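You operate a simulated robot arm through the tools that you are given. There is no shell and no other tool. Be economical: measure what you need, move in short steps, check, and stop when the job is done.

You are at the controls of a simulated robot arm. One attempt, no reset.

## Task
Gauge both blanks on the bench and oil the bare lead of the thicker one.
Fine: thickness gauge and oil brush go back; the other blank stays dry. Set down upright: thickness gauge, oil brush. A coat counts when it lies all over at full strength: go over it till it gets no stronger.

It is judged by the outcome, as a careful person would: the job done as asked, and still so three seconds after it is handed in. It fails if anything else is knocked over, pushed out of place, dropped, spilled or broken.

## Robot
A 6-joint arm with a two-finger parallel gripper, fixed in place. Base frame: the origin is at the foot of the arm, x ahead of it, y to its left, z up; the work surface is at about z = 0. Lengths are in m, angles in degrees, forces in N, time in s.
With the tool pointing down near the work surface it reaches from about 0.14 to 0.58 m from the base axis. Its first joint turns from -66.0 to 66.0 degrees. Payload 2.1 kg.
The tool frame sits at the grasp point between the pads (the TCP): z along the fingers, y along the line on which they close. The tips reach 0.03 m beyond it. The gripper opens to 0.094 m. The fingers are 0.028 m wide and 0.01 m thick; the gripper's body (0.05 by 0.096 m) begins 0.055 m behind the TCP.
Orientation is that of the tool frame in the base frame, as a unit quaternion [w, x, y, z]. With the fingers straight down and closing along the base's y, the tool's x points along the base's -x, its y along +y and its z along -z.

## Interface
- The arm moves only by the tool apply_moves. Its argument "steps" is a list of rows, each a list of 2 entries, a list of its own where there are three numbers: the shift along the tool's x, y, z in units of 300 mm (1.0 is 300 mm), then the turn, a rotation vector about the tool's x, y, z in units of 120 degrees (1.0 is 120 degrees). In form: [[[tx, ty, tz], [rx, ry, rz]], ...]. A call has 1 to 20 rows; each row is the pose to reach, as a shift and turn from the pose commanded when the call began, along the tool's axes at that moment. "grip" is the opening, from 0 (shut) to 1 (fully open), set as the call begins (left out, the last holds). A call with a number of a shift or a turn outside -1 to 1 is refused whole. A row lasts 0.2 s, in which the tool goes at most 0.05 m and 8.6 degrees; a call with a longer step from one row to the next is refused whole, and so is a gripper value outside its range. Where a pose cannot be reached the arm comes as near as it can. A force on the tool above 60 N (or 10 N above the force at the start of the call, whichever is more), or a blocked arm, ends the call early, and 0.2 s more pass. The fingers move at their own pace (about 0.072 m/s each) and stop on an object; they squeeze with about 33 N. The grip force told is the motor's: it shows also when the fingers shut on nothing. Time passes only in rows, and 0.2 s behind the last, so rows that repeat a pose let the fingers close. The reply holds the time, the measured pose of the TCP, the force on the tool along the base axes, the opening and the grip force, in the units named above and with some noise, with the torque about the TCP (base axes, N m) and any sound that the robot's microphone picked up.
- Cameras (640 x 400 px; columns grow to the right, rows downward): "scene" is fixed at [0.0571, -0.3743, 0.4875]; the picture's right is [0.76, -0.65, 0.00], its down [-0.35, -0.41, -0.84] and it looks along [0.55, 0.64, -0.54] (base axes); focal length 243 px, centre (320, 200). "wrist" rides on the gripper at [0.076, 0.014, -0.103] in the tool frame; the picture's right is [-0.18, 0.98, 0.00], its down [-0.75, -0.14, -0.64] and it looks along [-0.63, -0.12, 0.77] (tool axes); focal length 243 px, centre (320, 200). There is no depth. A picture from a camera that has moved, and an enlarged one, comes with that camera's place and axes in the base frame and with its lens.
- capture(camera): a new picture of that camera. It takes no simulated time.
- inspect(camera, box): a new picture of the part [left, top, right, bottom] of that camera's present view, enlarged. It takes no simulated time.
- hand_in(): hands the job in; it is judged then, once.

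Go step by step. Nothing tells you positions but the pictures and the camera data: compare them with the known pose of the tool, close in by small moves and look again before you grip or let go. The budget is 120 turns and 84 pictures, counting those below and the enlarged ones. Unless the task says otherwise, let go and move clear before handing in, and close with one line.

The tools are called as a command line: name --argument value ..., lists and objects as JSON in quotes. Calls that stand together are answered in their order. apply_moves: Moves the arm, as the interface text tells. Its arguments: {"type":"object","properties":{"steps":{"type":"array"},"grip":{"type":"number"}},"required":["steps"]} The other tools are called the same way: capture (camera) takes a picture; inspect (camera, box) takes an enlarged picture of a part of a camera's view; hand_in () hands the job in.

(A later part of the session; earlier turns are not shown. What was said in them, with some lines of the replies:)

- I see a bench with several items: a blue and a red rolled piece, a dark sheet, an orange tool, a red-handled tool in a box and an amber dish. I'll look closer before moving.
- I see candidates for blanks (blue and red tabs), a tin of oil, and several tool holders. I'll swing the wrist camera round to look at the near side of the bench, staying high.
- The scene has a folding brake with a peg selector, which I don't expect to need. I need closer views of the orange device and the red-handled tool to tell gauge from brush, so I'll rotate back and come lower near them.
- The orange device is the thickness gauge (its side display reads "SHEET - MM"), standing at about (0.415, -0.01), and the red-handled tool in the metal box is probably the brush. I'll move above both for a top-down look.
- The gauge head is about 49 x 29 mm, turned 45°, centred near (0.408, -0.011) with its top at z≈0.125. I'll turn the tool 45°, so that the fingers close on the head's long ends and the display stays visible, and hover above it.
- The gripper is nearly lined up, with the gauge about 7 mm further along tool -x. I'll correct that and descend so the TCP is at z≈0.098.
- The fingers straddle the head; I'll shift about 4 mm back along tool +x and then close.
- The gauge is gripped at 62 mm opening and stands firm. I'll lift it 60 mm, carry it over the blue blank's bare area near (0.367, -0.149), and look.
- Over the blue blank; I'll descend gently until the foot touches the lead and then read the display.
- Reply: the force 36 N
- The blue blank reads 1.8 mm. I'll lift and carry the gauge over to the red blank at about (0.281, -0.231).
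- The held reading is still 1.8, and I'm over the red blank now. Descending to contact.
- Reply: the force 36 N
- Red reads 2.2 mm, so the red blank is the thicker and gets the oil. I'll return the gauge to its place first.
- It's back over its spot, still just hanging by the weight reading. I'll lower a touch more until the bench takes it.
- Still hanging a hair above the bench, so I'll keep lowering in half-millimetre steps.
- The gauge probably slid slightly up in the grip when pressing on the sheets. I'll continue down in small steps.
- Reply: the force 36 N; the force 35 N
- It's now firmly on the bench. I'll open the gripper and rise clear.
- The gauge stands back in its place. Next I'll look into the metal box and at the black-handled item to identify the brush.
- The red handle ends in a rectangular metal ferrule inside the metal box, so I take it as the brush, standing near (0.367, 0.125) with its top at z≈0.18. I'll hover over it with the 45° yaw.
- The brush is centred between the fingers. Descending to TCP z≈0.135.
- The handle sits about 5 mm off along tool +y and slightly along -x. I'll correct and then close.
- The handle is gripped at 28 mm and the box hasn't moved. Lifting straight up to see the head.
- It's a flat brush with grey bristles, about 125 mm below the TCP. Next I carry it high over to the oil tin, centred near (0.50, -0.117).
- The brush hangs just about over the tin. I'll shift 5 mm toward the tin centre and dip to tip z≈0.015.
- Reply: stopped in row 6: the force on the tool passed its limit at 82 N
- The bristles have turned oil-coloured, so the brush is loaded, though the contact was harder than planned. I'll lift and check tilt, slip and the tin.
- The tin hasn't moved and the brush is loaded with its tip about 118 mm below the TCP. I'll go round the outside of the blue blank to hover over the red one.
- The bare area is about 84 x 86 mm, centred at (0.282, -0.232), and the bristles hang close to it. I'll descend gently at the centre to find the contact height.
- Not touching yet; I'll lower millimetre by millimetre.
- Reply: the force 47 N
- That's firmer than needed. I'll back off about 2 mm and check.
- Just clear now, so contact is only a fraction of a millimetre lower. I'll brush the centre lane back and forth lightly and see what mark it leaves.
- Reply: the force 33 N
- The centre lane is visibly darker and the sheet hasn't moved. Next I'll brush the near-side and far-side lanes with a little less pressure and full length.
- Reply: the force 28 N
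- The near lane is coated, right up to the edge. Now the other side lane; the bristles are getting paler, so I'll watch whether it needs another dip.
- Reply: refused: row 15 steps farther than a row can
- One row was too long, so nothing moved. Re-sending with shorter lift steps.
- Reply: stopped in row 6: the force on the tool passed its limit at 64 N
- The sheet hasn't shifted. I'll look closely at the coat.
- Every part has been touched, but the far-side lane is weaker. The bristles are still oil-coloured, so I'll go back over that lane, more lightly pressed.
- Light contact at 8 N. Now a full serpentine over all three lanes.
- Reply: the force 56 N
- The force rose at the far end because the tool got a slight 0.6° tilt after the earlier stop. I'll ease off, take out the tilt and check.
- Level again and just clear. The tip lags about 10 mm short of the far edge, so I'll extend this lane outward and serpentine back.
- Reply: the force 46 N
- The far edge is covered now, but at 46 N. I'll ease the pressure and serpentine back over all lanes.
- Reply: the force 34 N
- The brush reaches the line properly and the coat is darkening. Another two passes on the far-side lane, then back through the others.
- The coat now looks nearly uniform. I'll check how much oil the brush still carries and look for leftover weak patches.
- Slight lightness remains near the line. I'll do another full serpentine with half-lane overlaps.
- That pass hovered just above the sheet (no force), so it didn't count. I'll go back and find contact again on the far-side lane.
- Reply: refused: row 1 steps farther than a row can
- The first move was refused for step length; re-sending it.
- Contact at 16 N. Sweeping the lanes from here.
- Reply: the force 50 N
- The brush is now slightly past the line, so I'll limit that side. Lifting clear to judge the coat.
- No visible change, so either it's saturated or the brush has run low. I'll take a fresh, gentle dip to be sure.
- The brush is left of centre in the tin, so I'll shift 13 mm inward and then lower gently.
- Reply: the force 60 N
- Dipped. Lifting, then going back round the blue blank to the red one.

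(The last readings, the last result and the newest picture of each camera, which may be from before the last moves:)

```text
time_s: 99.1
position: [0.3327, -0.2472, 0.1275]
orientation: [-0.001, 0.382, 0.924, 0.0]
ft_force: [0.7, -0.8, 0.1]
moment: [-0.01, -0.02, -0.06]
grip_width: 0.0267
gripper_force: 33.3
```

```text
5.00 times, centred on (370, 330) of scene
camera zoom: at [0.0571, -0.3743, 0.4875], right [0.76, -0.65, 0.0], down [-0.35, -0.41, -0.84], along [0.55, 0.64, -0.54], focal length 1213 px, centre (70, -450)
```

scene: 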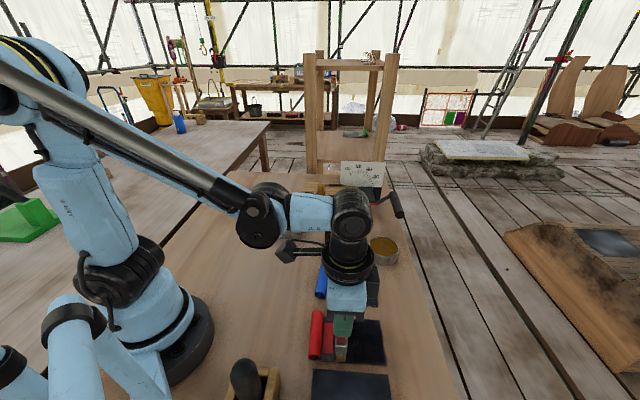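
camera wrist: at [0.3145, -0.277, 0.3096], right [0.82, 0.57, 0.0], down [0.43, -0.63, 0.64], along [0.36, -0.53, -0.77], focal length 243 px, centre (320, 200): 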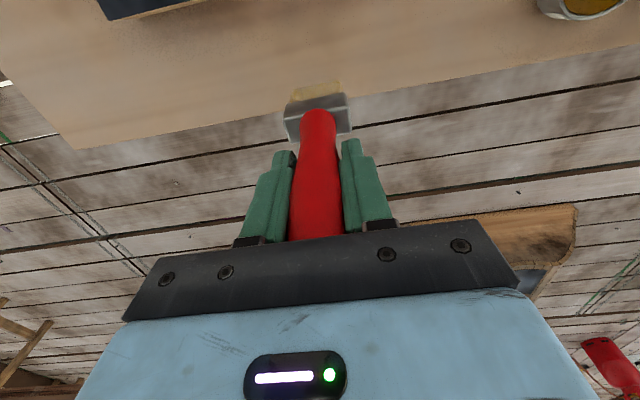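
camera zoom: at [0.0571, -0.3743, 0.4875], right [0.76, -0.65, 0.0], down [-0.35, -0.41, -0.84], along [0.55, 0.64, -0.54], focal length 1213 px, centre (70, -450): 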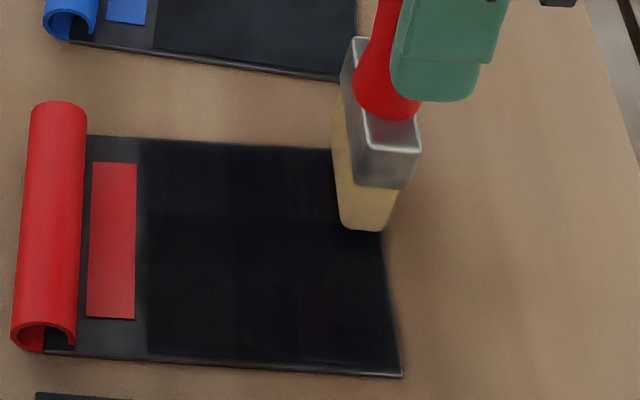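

Back over the red blank's far corner. Probing down to contact.

apply_moves --steps '[[[0.01, 0, 0.003], [0, 0, 0]], [[0.01, 0, 0.006], [0, 0, 0]], [[0.01, 0, 0.007], [0, 0, 0]], [[0.01, 0, 0.007], [0, 0, 0]]]'

```text
time_s: 100.1
position: [0.3291, -0.2452, 0.1272]
orientation: [-0.001, 0.383, 0.924, 0.0]
ft_force: [-0.4, 0.2, -0.8]
moment: [0.0, -0.02, 0.0]
grip_width: 0.0269
gripper_force: 32.6
```

apply_moves --steps '[[[0, 0, 0.002], [0, 0, 0]], [[0, 0, 0.004], [0, 0, 0]], [[0, 0, 0.004], [0, 0, 0]]]'

```text
time_s: 100.9
position: [0.3282, -0.2438, 0.1246]
orientation: [-0.001, 0.382, 0.924, 0.001]
ft_force: [0.0, 0.8, 15.9]
moment: [0.01, 0.16, -0.02]
grip_width: 0.0269
gripper_force: 33.1
```

Contact at 16 N. Full serpentine again with the freshly oiled brush.

apply_moves --steps '[[[0.065, 0, 0], [0, 0, 0]], [[0.13, 0, 0], [0, 0, 0]], [[0.195, 0, 0], [0, 0, 0]], [[0.25, 0, 0], [0, 0, 0]], [[0.25, 0, 0], [0, 0, 0]], [[0.195, 0, 0], [0, 0, 0]], [[0.13, 0, 0], [0, 0, 0]], [[0.065, 0, 0], [0, 0, 0]], [[-0.01, 0, 0], [0, 0, 0]], [[-0.01, -0.04, 0], [0, 0, 0]], [[-0.01, -0.08, 0], [0, 0, 0]], [[0.065, -0.08, 0], [0, 0, 0]], [[0.13, -0.08, 0], [0, 0, 0]], [[0.195, -0.08, 0], [0, 0, 0]], [[0.25, -0.08, 0], [0, 0, 0]], [[0.25, -0.12, 0], [0, 0, 0]], [[0.25, -0.158, 0], [0, 0, 0]], [[0.25, -0.158, 0], [0, 0, 0]]]'

apply_moves --steps '[[[-0.065, 0, 0.001], [0, 0, 0]], [[-0.13, 0, 0.001], [0, 0, 0]], [[-0.195, 0, 0.001], [0, 0, 0]], [[-0.26, 0, 0.001], [0, 0, 0]], [[-0.26, 0, 0.001], [0, 0, 0]], [[-0.195, 0, 0.001], [0, 0, 0]], [[-0.13, 0, 0.001], [0, 0, 0]], [[-0.065, 0, 0.001], [0, 0, 0]], [[0, 0, 0.001], [0, 0, 0]], [[0, 0, 0.001], [0, 0, 0]]]'

apply_moves --steps '[[[0, 0, -0.05], [0, 0, 0]], [[-0.05, 0, -0.18], [0, 0, 0]], [[-0.15, 0, -0.28], [0, 0, 0]], [[-0.3, 0, -0.28], [0, 0, 0]], [[-0.45, 0, -0.28], [0, 0, 0]], [[-0.55, 0, -0.28], [0, 0, 0]], [[-0.55, 0, -0.28], [0, 0, 0]]]'

inspect --camera "scene" --box '[340, 315, 390, 365]'

```text
time_s: 104.7
position: [0.2419, -0.2239, 0.1234]
orientation: [-0.001, 0.382, 0.924, 0.001]
ft_force: [6.5, 6.2, 22.6]
moment: [0.64, -0.62, -0.04]
grip_width: 0.027
gripper_force: 32.7
```

```text
time_s: 106.9
position: [0.2427, -0.2243, 0.1257]
orientation: [0.0, 0.383, 0.924, -0.001]
ft_force: [0.4, -0.7, -1.8]
moment: [0.01, 0.02, 0.01]
grip_width: 0.027
gripper_force: 33.2
```

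```text
time_s: 108.5
position: [0.3626, -0.3409, 0.208]
orientation: [0.0, 0.383, 0.924, 0.0]
ft_force: [0.4, -0.1, -0.9]
moment: [-0.02, 0.02, 0.0]
grip_width: 0.0271
gripper_force: 33.4
```

```text
8.00 times, centred on (365, 340) of scene
camera zoom: at [0.0571, -0.3744, 0.4875], right [0.76, -0.65, 0.0], down [-0.35, -0.41, -0.84], along [0.55, 0.64, -0.54], focal length 1941 px, centre (-40, -920)
```

zoom: 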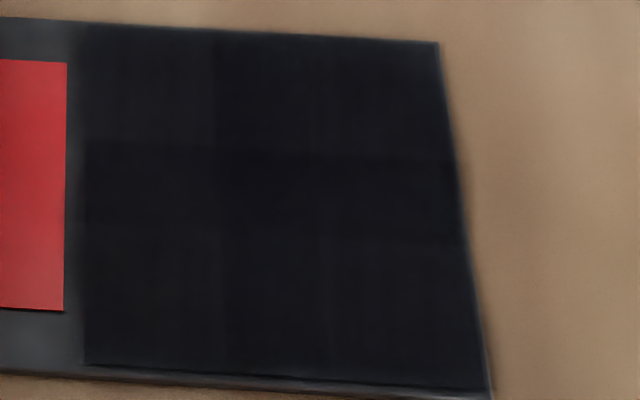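

No visible change after a fresh dip, so the coat has reached full strength. One check from the wrist camera above the sheet for gaps.

apply_moves --steps '[[[0.1, 0, -0.1], [0, 0, 0]], [[0.2, 0, -0.15], [0, 0, 0]], [[0.33, 0, -0.2], [0, 0, 0]], [[0.33, 0, -0.2], [0, 0, 0]]]'

inspect --camera "wrist" --box '[230, 0, 430, 125]'

```text
time_s: 109.5
position: [0.2906, -0.2705, 0.2712]
orientation: [0.0, 0.383, 0.924, 0.0]
ft_force: [0.9, -0.6, -0.7]
moment: [-0.02, -0.02, -0.01]
grip_width: 0.027
gripper_force: 32.4
```

```text
3.20 times, centred on (330, 62) of wrist
camera zoom: at [0.2472, -0.2061, 0.373], right [0.83, 0.57, 0.0], down [0.43, -0.63, 0.64], along [0.36, -0.53, -0.77], focal length 776 px, centre (288, 640)
```

zoom: 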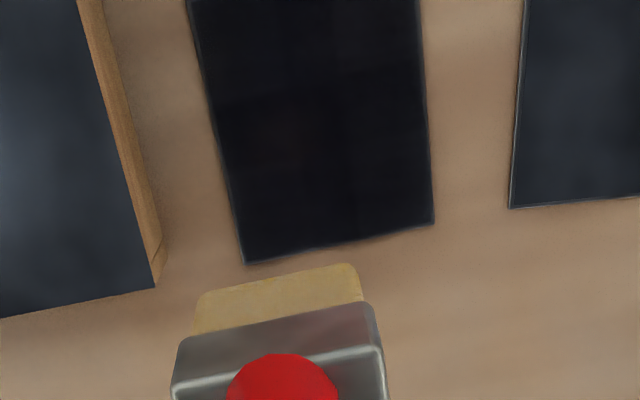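

It's uniform here, with maybe a faintly lighter zone near the line. I'll shift back a bit to see the line side.

apply_moves --steps '[[[0.08, 0, 0], [0, 0, 0]], [[0.16, 0, 0], [0, 0, 0]], [[0.16, 0, 0], [0, 0, 0]]]'

inspect --camera "wrist" --box '[250, 0, 410, 100]'

```text
time_s: 110.3
position: [0.2542, -0.2345, 0.2706]
orientation: [-0.002, 0.383, 0.924, 0.0]
ft_force: [-0.3, 0.0, -0.8]
moment: [-0.01, -0.01, -0.02]
grip_width: 0.027
gripper_force: 33.5
```

```text
4.00 times, centred on (330, 50) of wrist
camera zoom: at [0.2109, -0.1719, 0.3728], right [0.82, 0.57, 0.0], down [0.43, -0.63, 0.64], along [0.36, -0.53, -0.77], focal length 970 px, centre (280, 800)
```

zoom: 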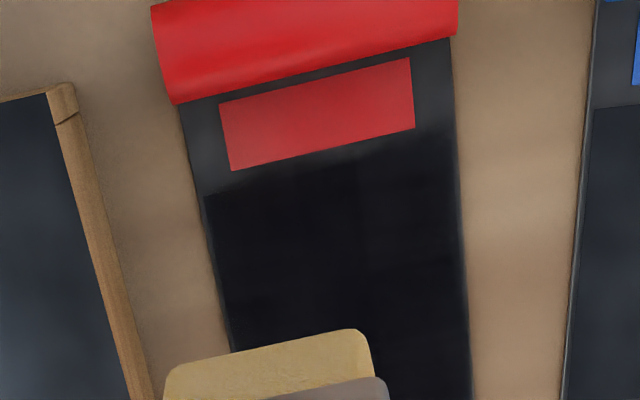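

The corner by the line on the far-side lane looks a shade lighter. I'll give that lane extra strokes right up to the line.

apply_moves --steps '[[[-0.03, 0.1, 0.1], [0, 0, 0]], [[-0.03, 0.155, 0.22], [0, 0, 0]], [[-0.03, 0.155, 0.34], [0, 0, 0]], [[-0.03, 0.155, 0.44], [0, 0, 0]], [[-0.03, 0.155, 0.476], [0, 0, 0]], [[-0.03, 0.155, 0.482], [0, 0, 0]], [[-0.03, 0.155, 0.482], [0, 0, 0]]]'

apply_moves --steps '[[[0, 0, 0.002], [0, 0, 0]], [[0, 0, 0.004], [0, 0, 0]], [[0, 0, 0.004], [0, 0, 0]]]'

```text
time_s: 111.9
position: [0.2934, -0.2114, 0.1253]
orientation: [-0.001, 0.383, 0.924, 0.0]
ft_force: [-0.2, -0.1, -0.6]
moment: [0.01, -0.01, -0.03]
grip_width: 0.0269
gripper_force: 32.8
```

```text
time_s: 112.7
position: [0.2952, -0.2119, 0.1234]
orientation: [-0.002, 0.383, 0.924, -0.001]
ft_force: [-1.4, 1.2, 17.5]
moment: [0.05, 0.16, 0.01]
grip_width: 0.027
gripper_force: 33.0
stopped in row 3: the force on the tool passed its limit at 61 N (the readings are from after the stop); the commanded pose is now the measured one
```

Contact at 17 N. Stroking up to the line several times, then along the line to the near-side lane.

apply_moves --steps '[[[0.06, 0, 0], [0, 0, 0]], [[0.105, 0, 0], [0, 0, 0]], [[0.105, 0, 0], [0, 0, 0]], [[0.05, 0, 0], [0, 0, 0]], [[0, 0, 0], [0, 0, 0]], [[0.06, 0, 0], [0, 0, 0]], [[0.105, 0, 0], [0, 0, 0]], [[0.05, 0, 0], [0, 0, 0]], [[0.105, 0, 0], [0, 0, 0]], [[0.105, -0.04, 0], [0, 0, 0]], [[0.105, -0.08, 0], [0, 0, 0]], [[0.05, -0.08, 0], [0, 0, 0]], [[0.105, -0.08, 0], [0, 0, 0]], [[0.105, -0.12, 0], [0, 0, 0]], [[0.105, -0.158, 0], [0, 0, 0]], [[0.05, -0.158, 0], [0, 0, 0]], [[0, -0.158, 0], [0, 0, 0]], [[0.05, -0.158, 0], [0, 0, 0]], [[0.105, -0.158, 0], [0, 0, 0]], [[0.105, -0.158, 0], [0, 0, 0]]]'

apply_moves --steps '[[[0, 0, -0.1], [0, 0, 0]], [[0, 0, -0.24], [0, 0, 0]], [[0, 0, -0.38], [0, 0, 0]], [[0, 0, -0.49], [0, 0, 0]], [[0, 0.03, -0.49], [0, 0, 0]], [[0, 0.03, -0.49], [0, 0, 0]]]'

inspect --camera "wrist" --box '[230, 0, 430, 125]'

```text
time_s: 116.9
position: [0.2379, -0.2232, 0.1237]
orientation: [-0.001, 0.383, 0.924, 0.0]
ft_force: [5.4, -6.1, 25.8]
moment: [-0.68, -0.66, 0.01]
grip_width: 0.0267
gripper_force: 33.3
```

```text
time_s: 118.3
position: [0.2458, -0.2162, 0.2715]
orientation: [-0.002, 0.383, 0.924, 0.001]
ft_force: [0.4, -0.9, -0.9]
moment: [0.0, -0.02, -0.01]
grip_width: 0.027
gripper_force: 33.2
```

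```text
3.20 times, centred on (330, 62) of wrist
camera zoom: at [0.2031, -0.1524, 0.3737], right [0.83, 0.56, 0.0], down [0.43, -0.63, 0.64], along [0.36, -0.53, -0.77], focal length 776 px, centre (288, 640)
```

zoom: 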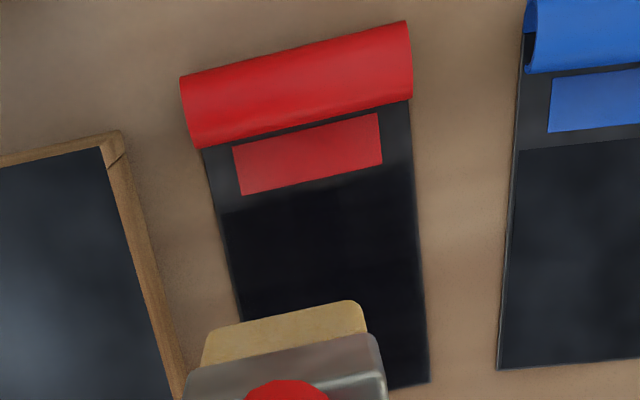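

inspect --camera "wrist" --box '[290, 40, 370, 95]'

```text
7.27 times, centred on (330, 68) of wrist
camera zoom: at [0.2031, -0.1524, 0.3737], right [0.83, 0.56, 0.0], down [0.43, -0.63, 0.64], along [0.36, -0.53, -0.77], focal length 1764 px, centre (247, 1164)
```

zoom: 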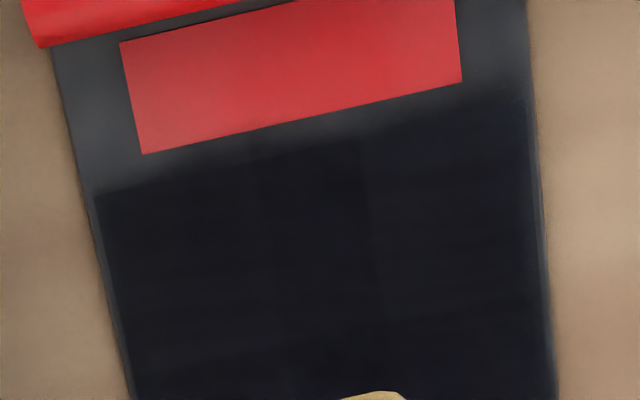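

The coat is even all over. Now the brush goes back: I'll carry it around the blue blank towards the metal box.

apply_moves --steps '[[[0.101, 0.094, 0], [0, 0, 0]], [[0.203, 0.188, 0], [0, 0, 0]], [[0.304, 0.283, 0], [0, 0, 0]], [[0.405, 0.377, 0], [0, 0, 0]], [[0.405, 0.377, 0], [0, 0, 0]]]'

apply_moves --steps '[[[0.02, 0.14, 0], [0, 0, 0]], [[0.04, 0.28, 0], [0, 0, 0]], [[0.06, 0.43, 0], [0, 0, 0]], [[0.08, 0.58, 0], [0, 0, 0]], [[0.101, 0.723, 0], [0, 0, 0]], [[0.101, 0.723, 0], [0, 0, 0]]]'

inspect --camera "scene" --box '[250, 130, 350, 250]'

```text
time_s: 119.5
position: [0.2399, -0.048, 0.2686]
orientation: [-0.002, 0.382, 0.924, 0.0]
ft_force: [-0.7, -0.4, -0.9]
moment: [0.01, -0.01, -0.01]
grip_width: 0.0269
gripper_force: 32.5
```

```text
time_s: 120.9
position: [0.3709, 0.1269, 0.2686]
orientation: [-0.002, 0.383, 0.924, -0.001]
ft_force: [0.8, 0.3, -0.3]
moment: [0.0, 0.01, -0.01]
grip_width: 0.0269
gripper_force: 33.4
```

```text
3.33 times, centred on (300, 190) of scene
camera zoom: at [0.0571, -0.3743, 0.4875], right [0.76, -0.65, 0.0], down [-0.35, -0.41, -0.84], along [0.55, 0.64, -0.54], focal length 809 px, centre (387, 233)
```

zoom: 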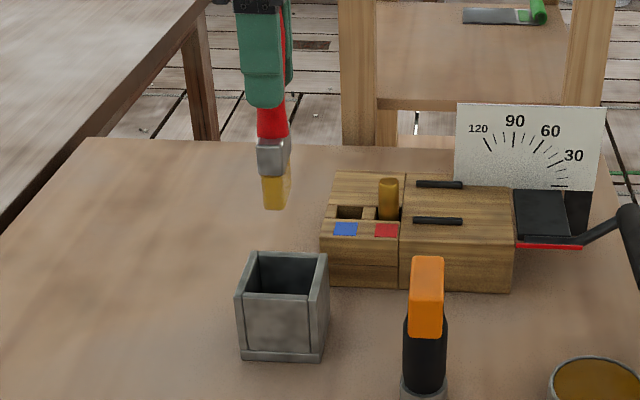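

The brush hangs in the same attitude as when lifted out. I'll descend to just above the rim and check alignment.

apply_moves --steps '[[[-0.006, 0, 0.1], [0, 0, 0]], [[-0.006, 0, 0.2], [0, 0, 0]], [[-0.006, 0, 0.22], [0, 0, 0]], [[-0.006, 0, 0.22], [0, 0, 0]]]'

inspect --camera "wrist" --box '[240, 0, 400, 160]'

inspect --camera "scene" --box '[260, 170, 320, 245]'

```text
time_s: 121.9
position: [0.3697, 0.1231, 0.2043]
orientation: [-0.002, 0.383, 0.924, 0.0]
ft_force: [0.3, 0.8, -1.1]
moment: [-0.01, -0.02, 0.03]
grip_width: 0.0268
gripper_force: 32.7
```

```text
2.50 times, centred on (320, 80) of wrist
camera zoom: at [0.3281, 0.1884, 0.3063], right [0.83, 0.56, 0.0], down [0.44, -0.63, 0.64], along [0.36, -0.53, -0.77], focal length 606 px, centre (320, 500)
```

zoom: 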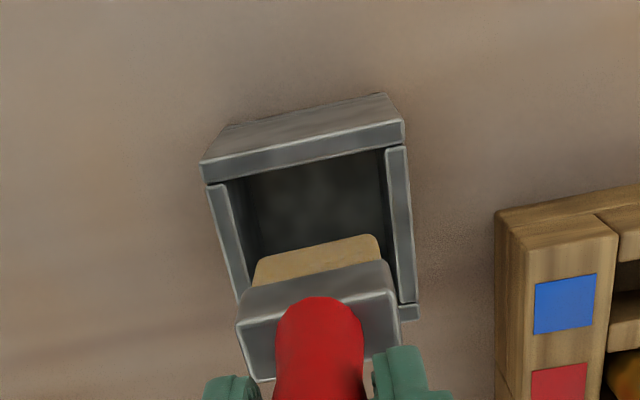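

```text
5.33 times, centred on (290, 208) of scene
camera zoom: at [0.0571, -0.3743, 0.4875], right [0.76, -0.65, 0.0], down [-0.35, -0.41, -0.84], along [0.55, 0.64, -0.54], focal length 1294 px, centre (480, 160)
```

zoom: 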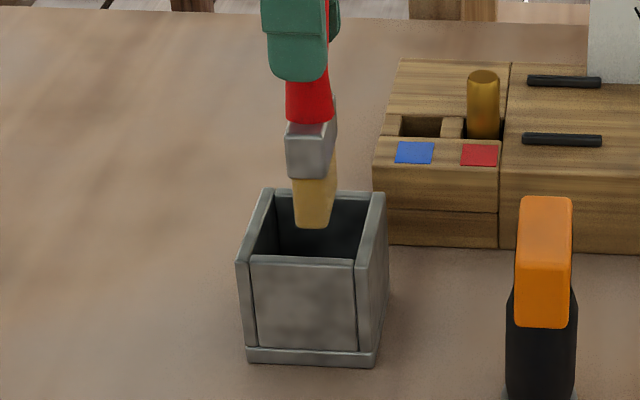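

Aligned with the opening. Lowering into the box.

apply_moves --steps '[[[0, 0, 0.07], [0, 0, 0]], [[0, 0, 0.14], [0, 0, 0]], [[0, 0, 0.2], [0, 0, 0]], [[0, 0, 0.23], [0, 0, 0]], [[0, 0, 0.238], [0, 0, 0]], [[0, 0, 0.238], [0, 0, 0]]]'

inspect --camera "scene" --box '[260, 170, 320, 245]'

```text
time_s: 123.3
position: [0.3722, 0.1234, 0.1337]
orientation: [-0.001, 0.383, 0.924, -0.001]
ft_force: [-2.4, -4.3, 15.1]
moment: [-0.41, 0.24, -0.01]
grip_width: 0.027
gripper_force: 33.0
```

```text
5.33 times, centred on (290, 208) of scene
camera zoom: at [0.057, -0.3744, 0.4875], right [0.76, -0.65, 0.0], down [-0.35, -0.41, -0.84], along [0.55, 0.64, -0.54], focal length 1294 px, centre (480, 160)
```

zoom: 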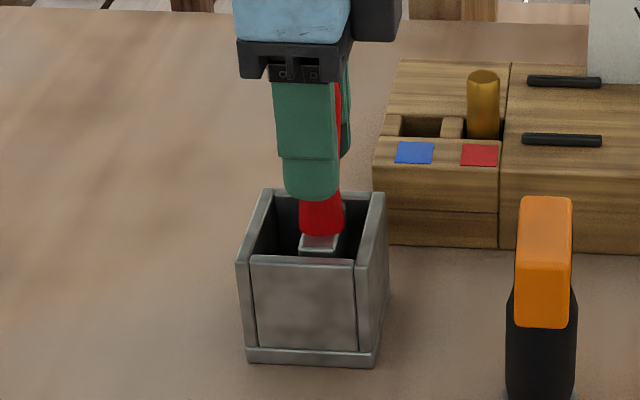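

The brush stands on the box floor and the box is in place. Opening and rising straight up.

apply_moves --steps '[[[0, 0, -0.001], [0, 0, 0]], [[0, 0, -0.001], [0, 0, 0]], [[0, 0, -0.001], [0, 0, 0]], [[0, 0, -0.001], [0, 0, 0]], [[0, 0, -0.001], [0, 0, 0]], [[0, 0, -0.001], [0, 0, 0]]]' --grip 1.0

apply_moves --steps '[[[0, 0, -0.08], [0, 0, 0]], [[0, 0, -0.2], [0, 0, 0]], [[0, 0, -0.35], [0, 0, 0]], [[0, 0, -0.5], [0, 0, 0]], [[0, 0, -0.6], [0, 0, 0]], [[0, 0, -0.6], [0, 0, 0]]]'

inspect --camera "scene" --box '[240, 150, 420, 275]'

capture --camera "scene"

```text
time_s: 124.7
position: [0.3727, 0.1244, 0.1345]
orientation: [-0.002, 0.383, 0.924, 0.0]
ft_force: [0.0, 0.5, -0.1]
moment: [0.02, -0.01, -0.01]
grip_width: 0.0941
gripper_force: 0.1
```

```text
time_s: 126.1
position: [0.3752, 0.1219, 0.3164]
orientation: [-0.002, 0.382, 0.924, 0.0]
ft_force: [1.2, -0.2, 0.1]
moment: [0.0, 0.01, -0.01]
grip_width: 0.0939
gripper_force: 0.0
```

```text
3.20 times, centred on (330, 212) of scene
camera zoom: at [0.0571, -0.3743, 0.4875], right [0.76, -0.65, 0.0], down [-0.35, -0.41, -0.84], along [0.55, 0.64, -0.54], focal length 776 px, centre (288, 160)
```

zoom: 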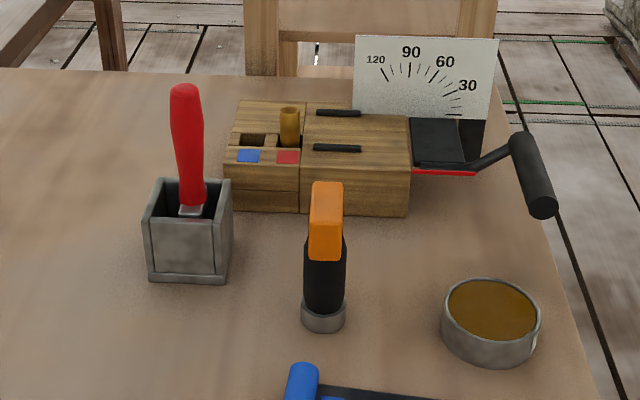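

```text
4 pictures are left
```

scene: 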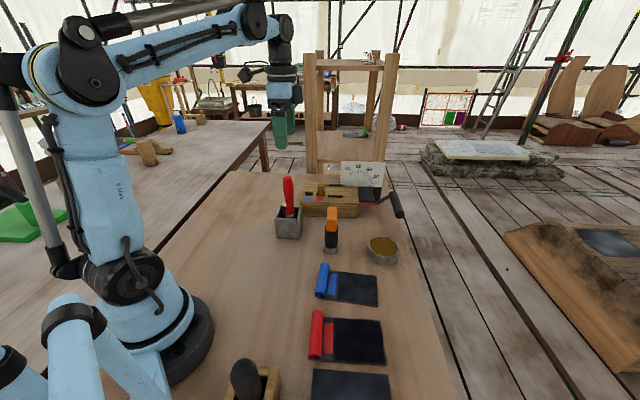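

Everything stands in its place, the red blank is oiled evenly and the blue one is dry, and the gripper is clear. Handing in.

hand_in

```text
The job is handed in.
```

I gauged both blanks: blue reads 1.8 mm and red 2.2 mm. I oiled the red one's bare lead until further passes made no visible difference. Blue stayed dry, and the gauge and brush are back upright in their places.
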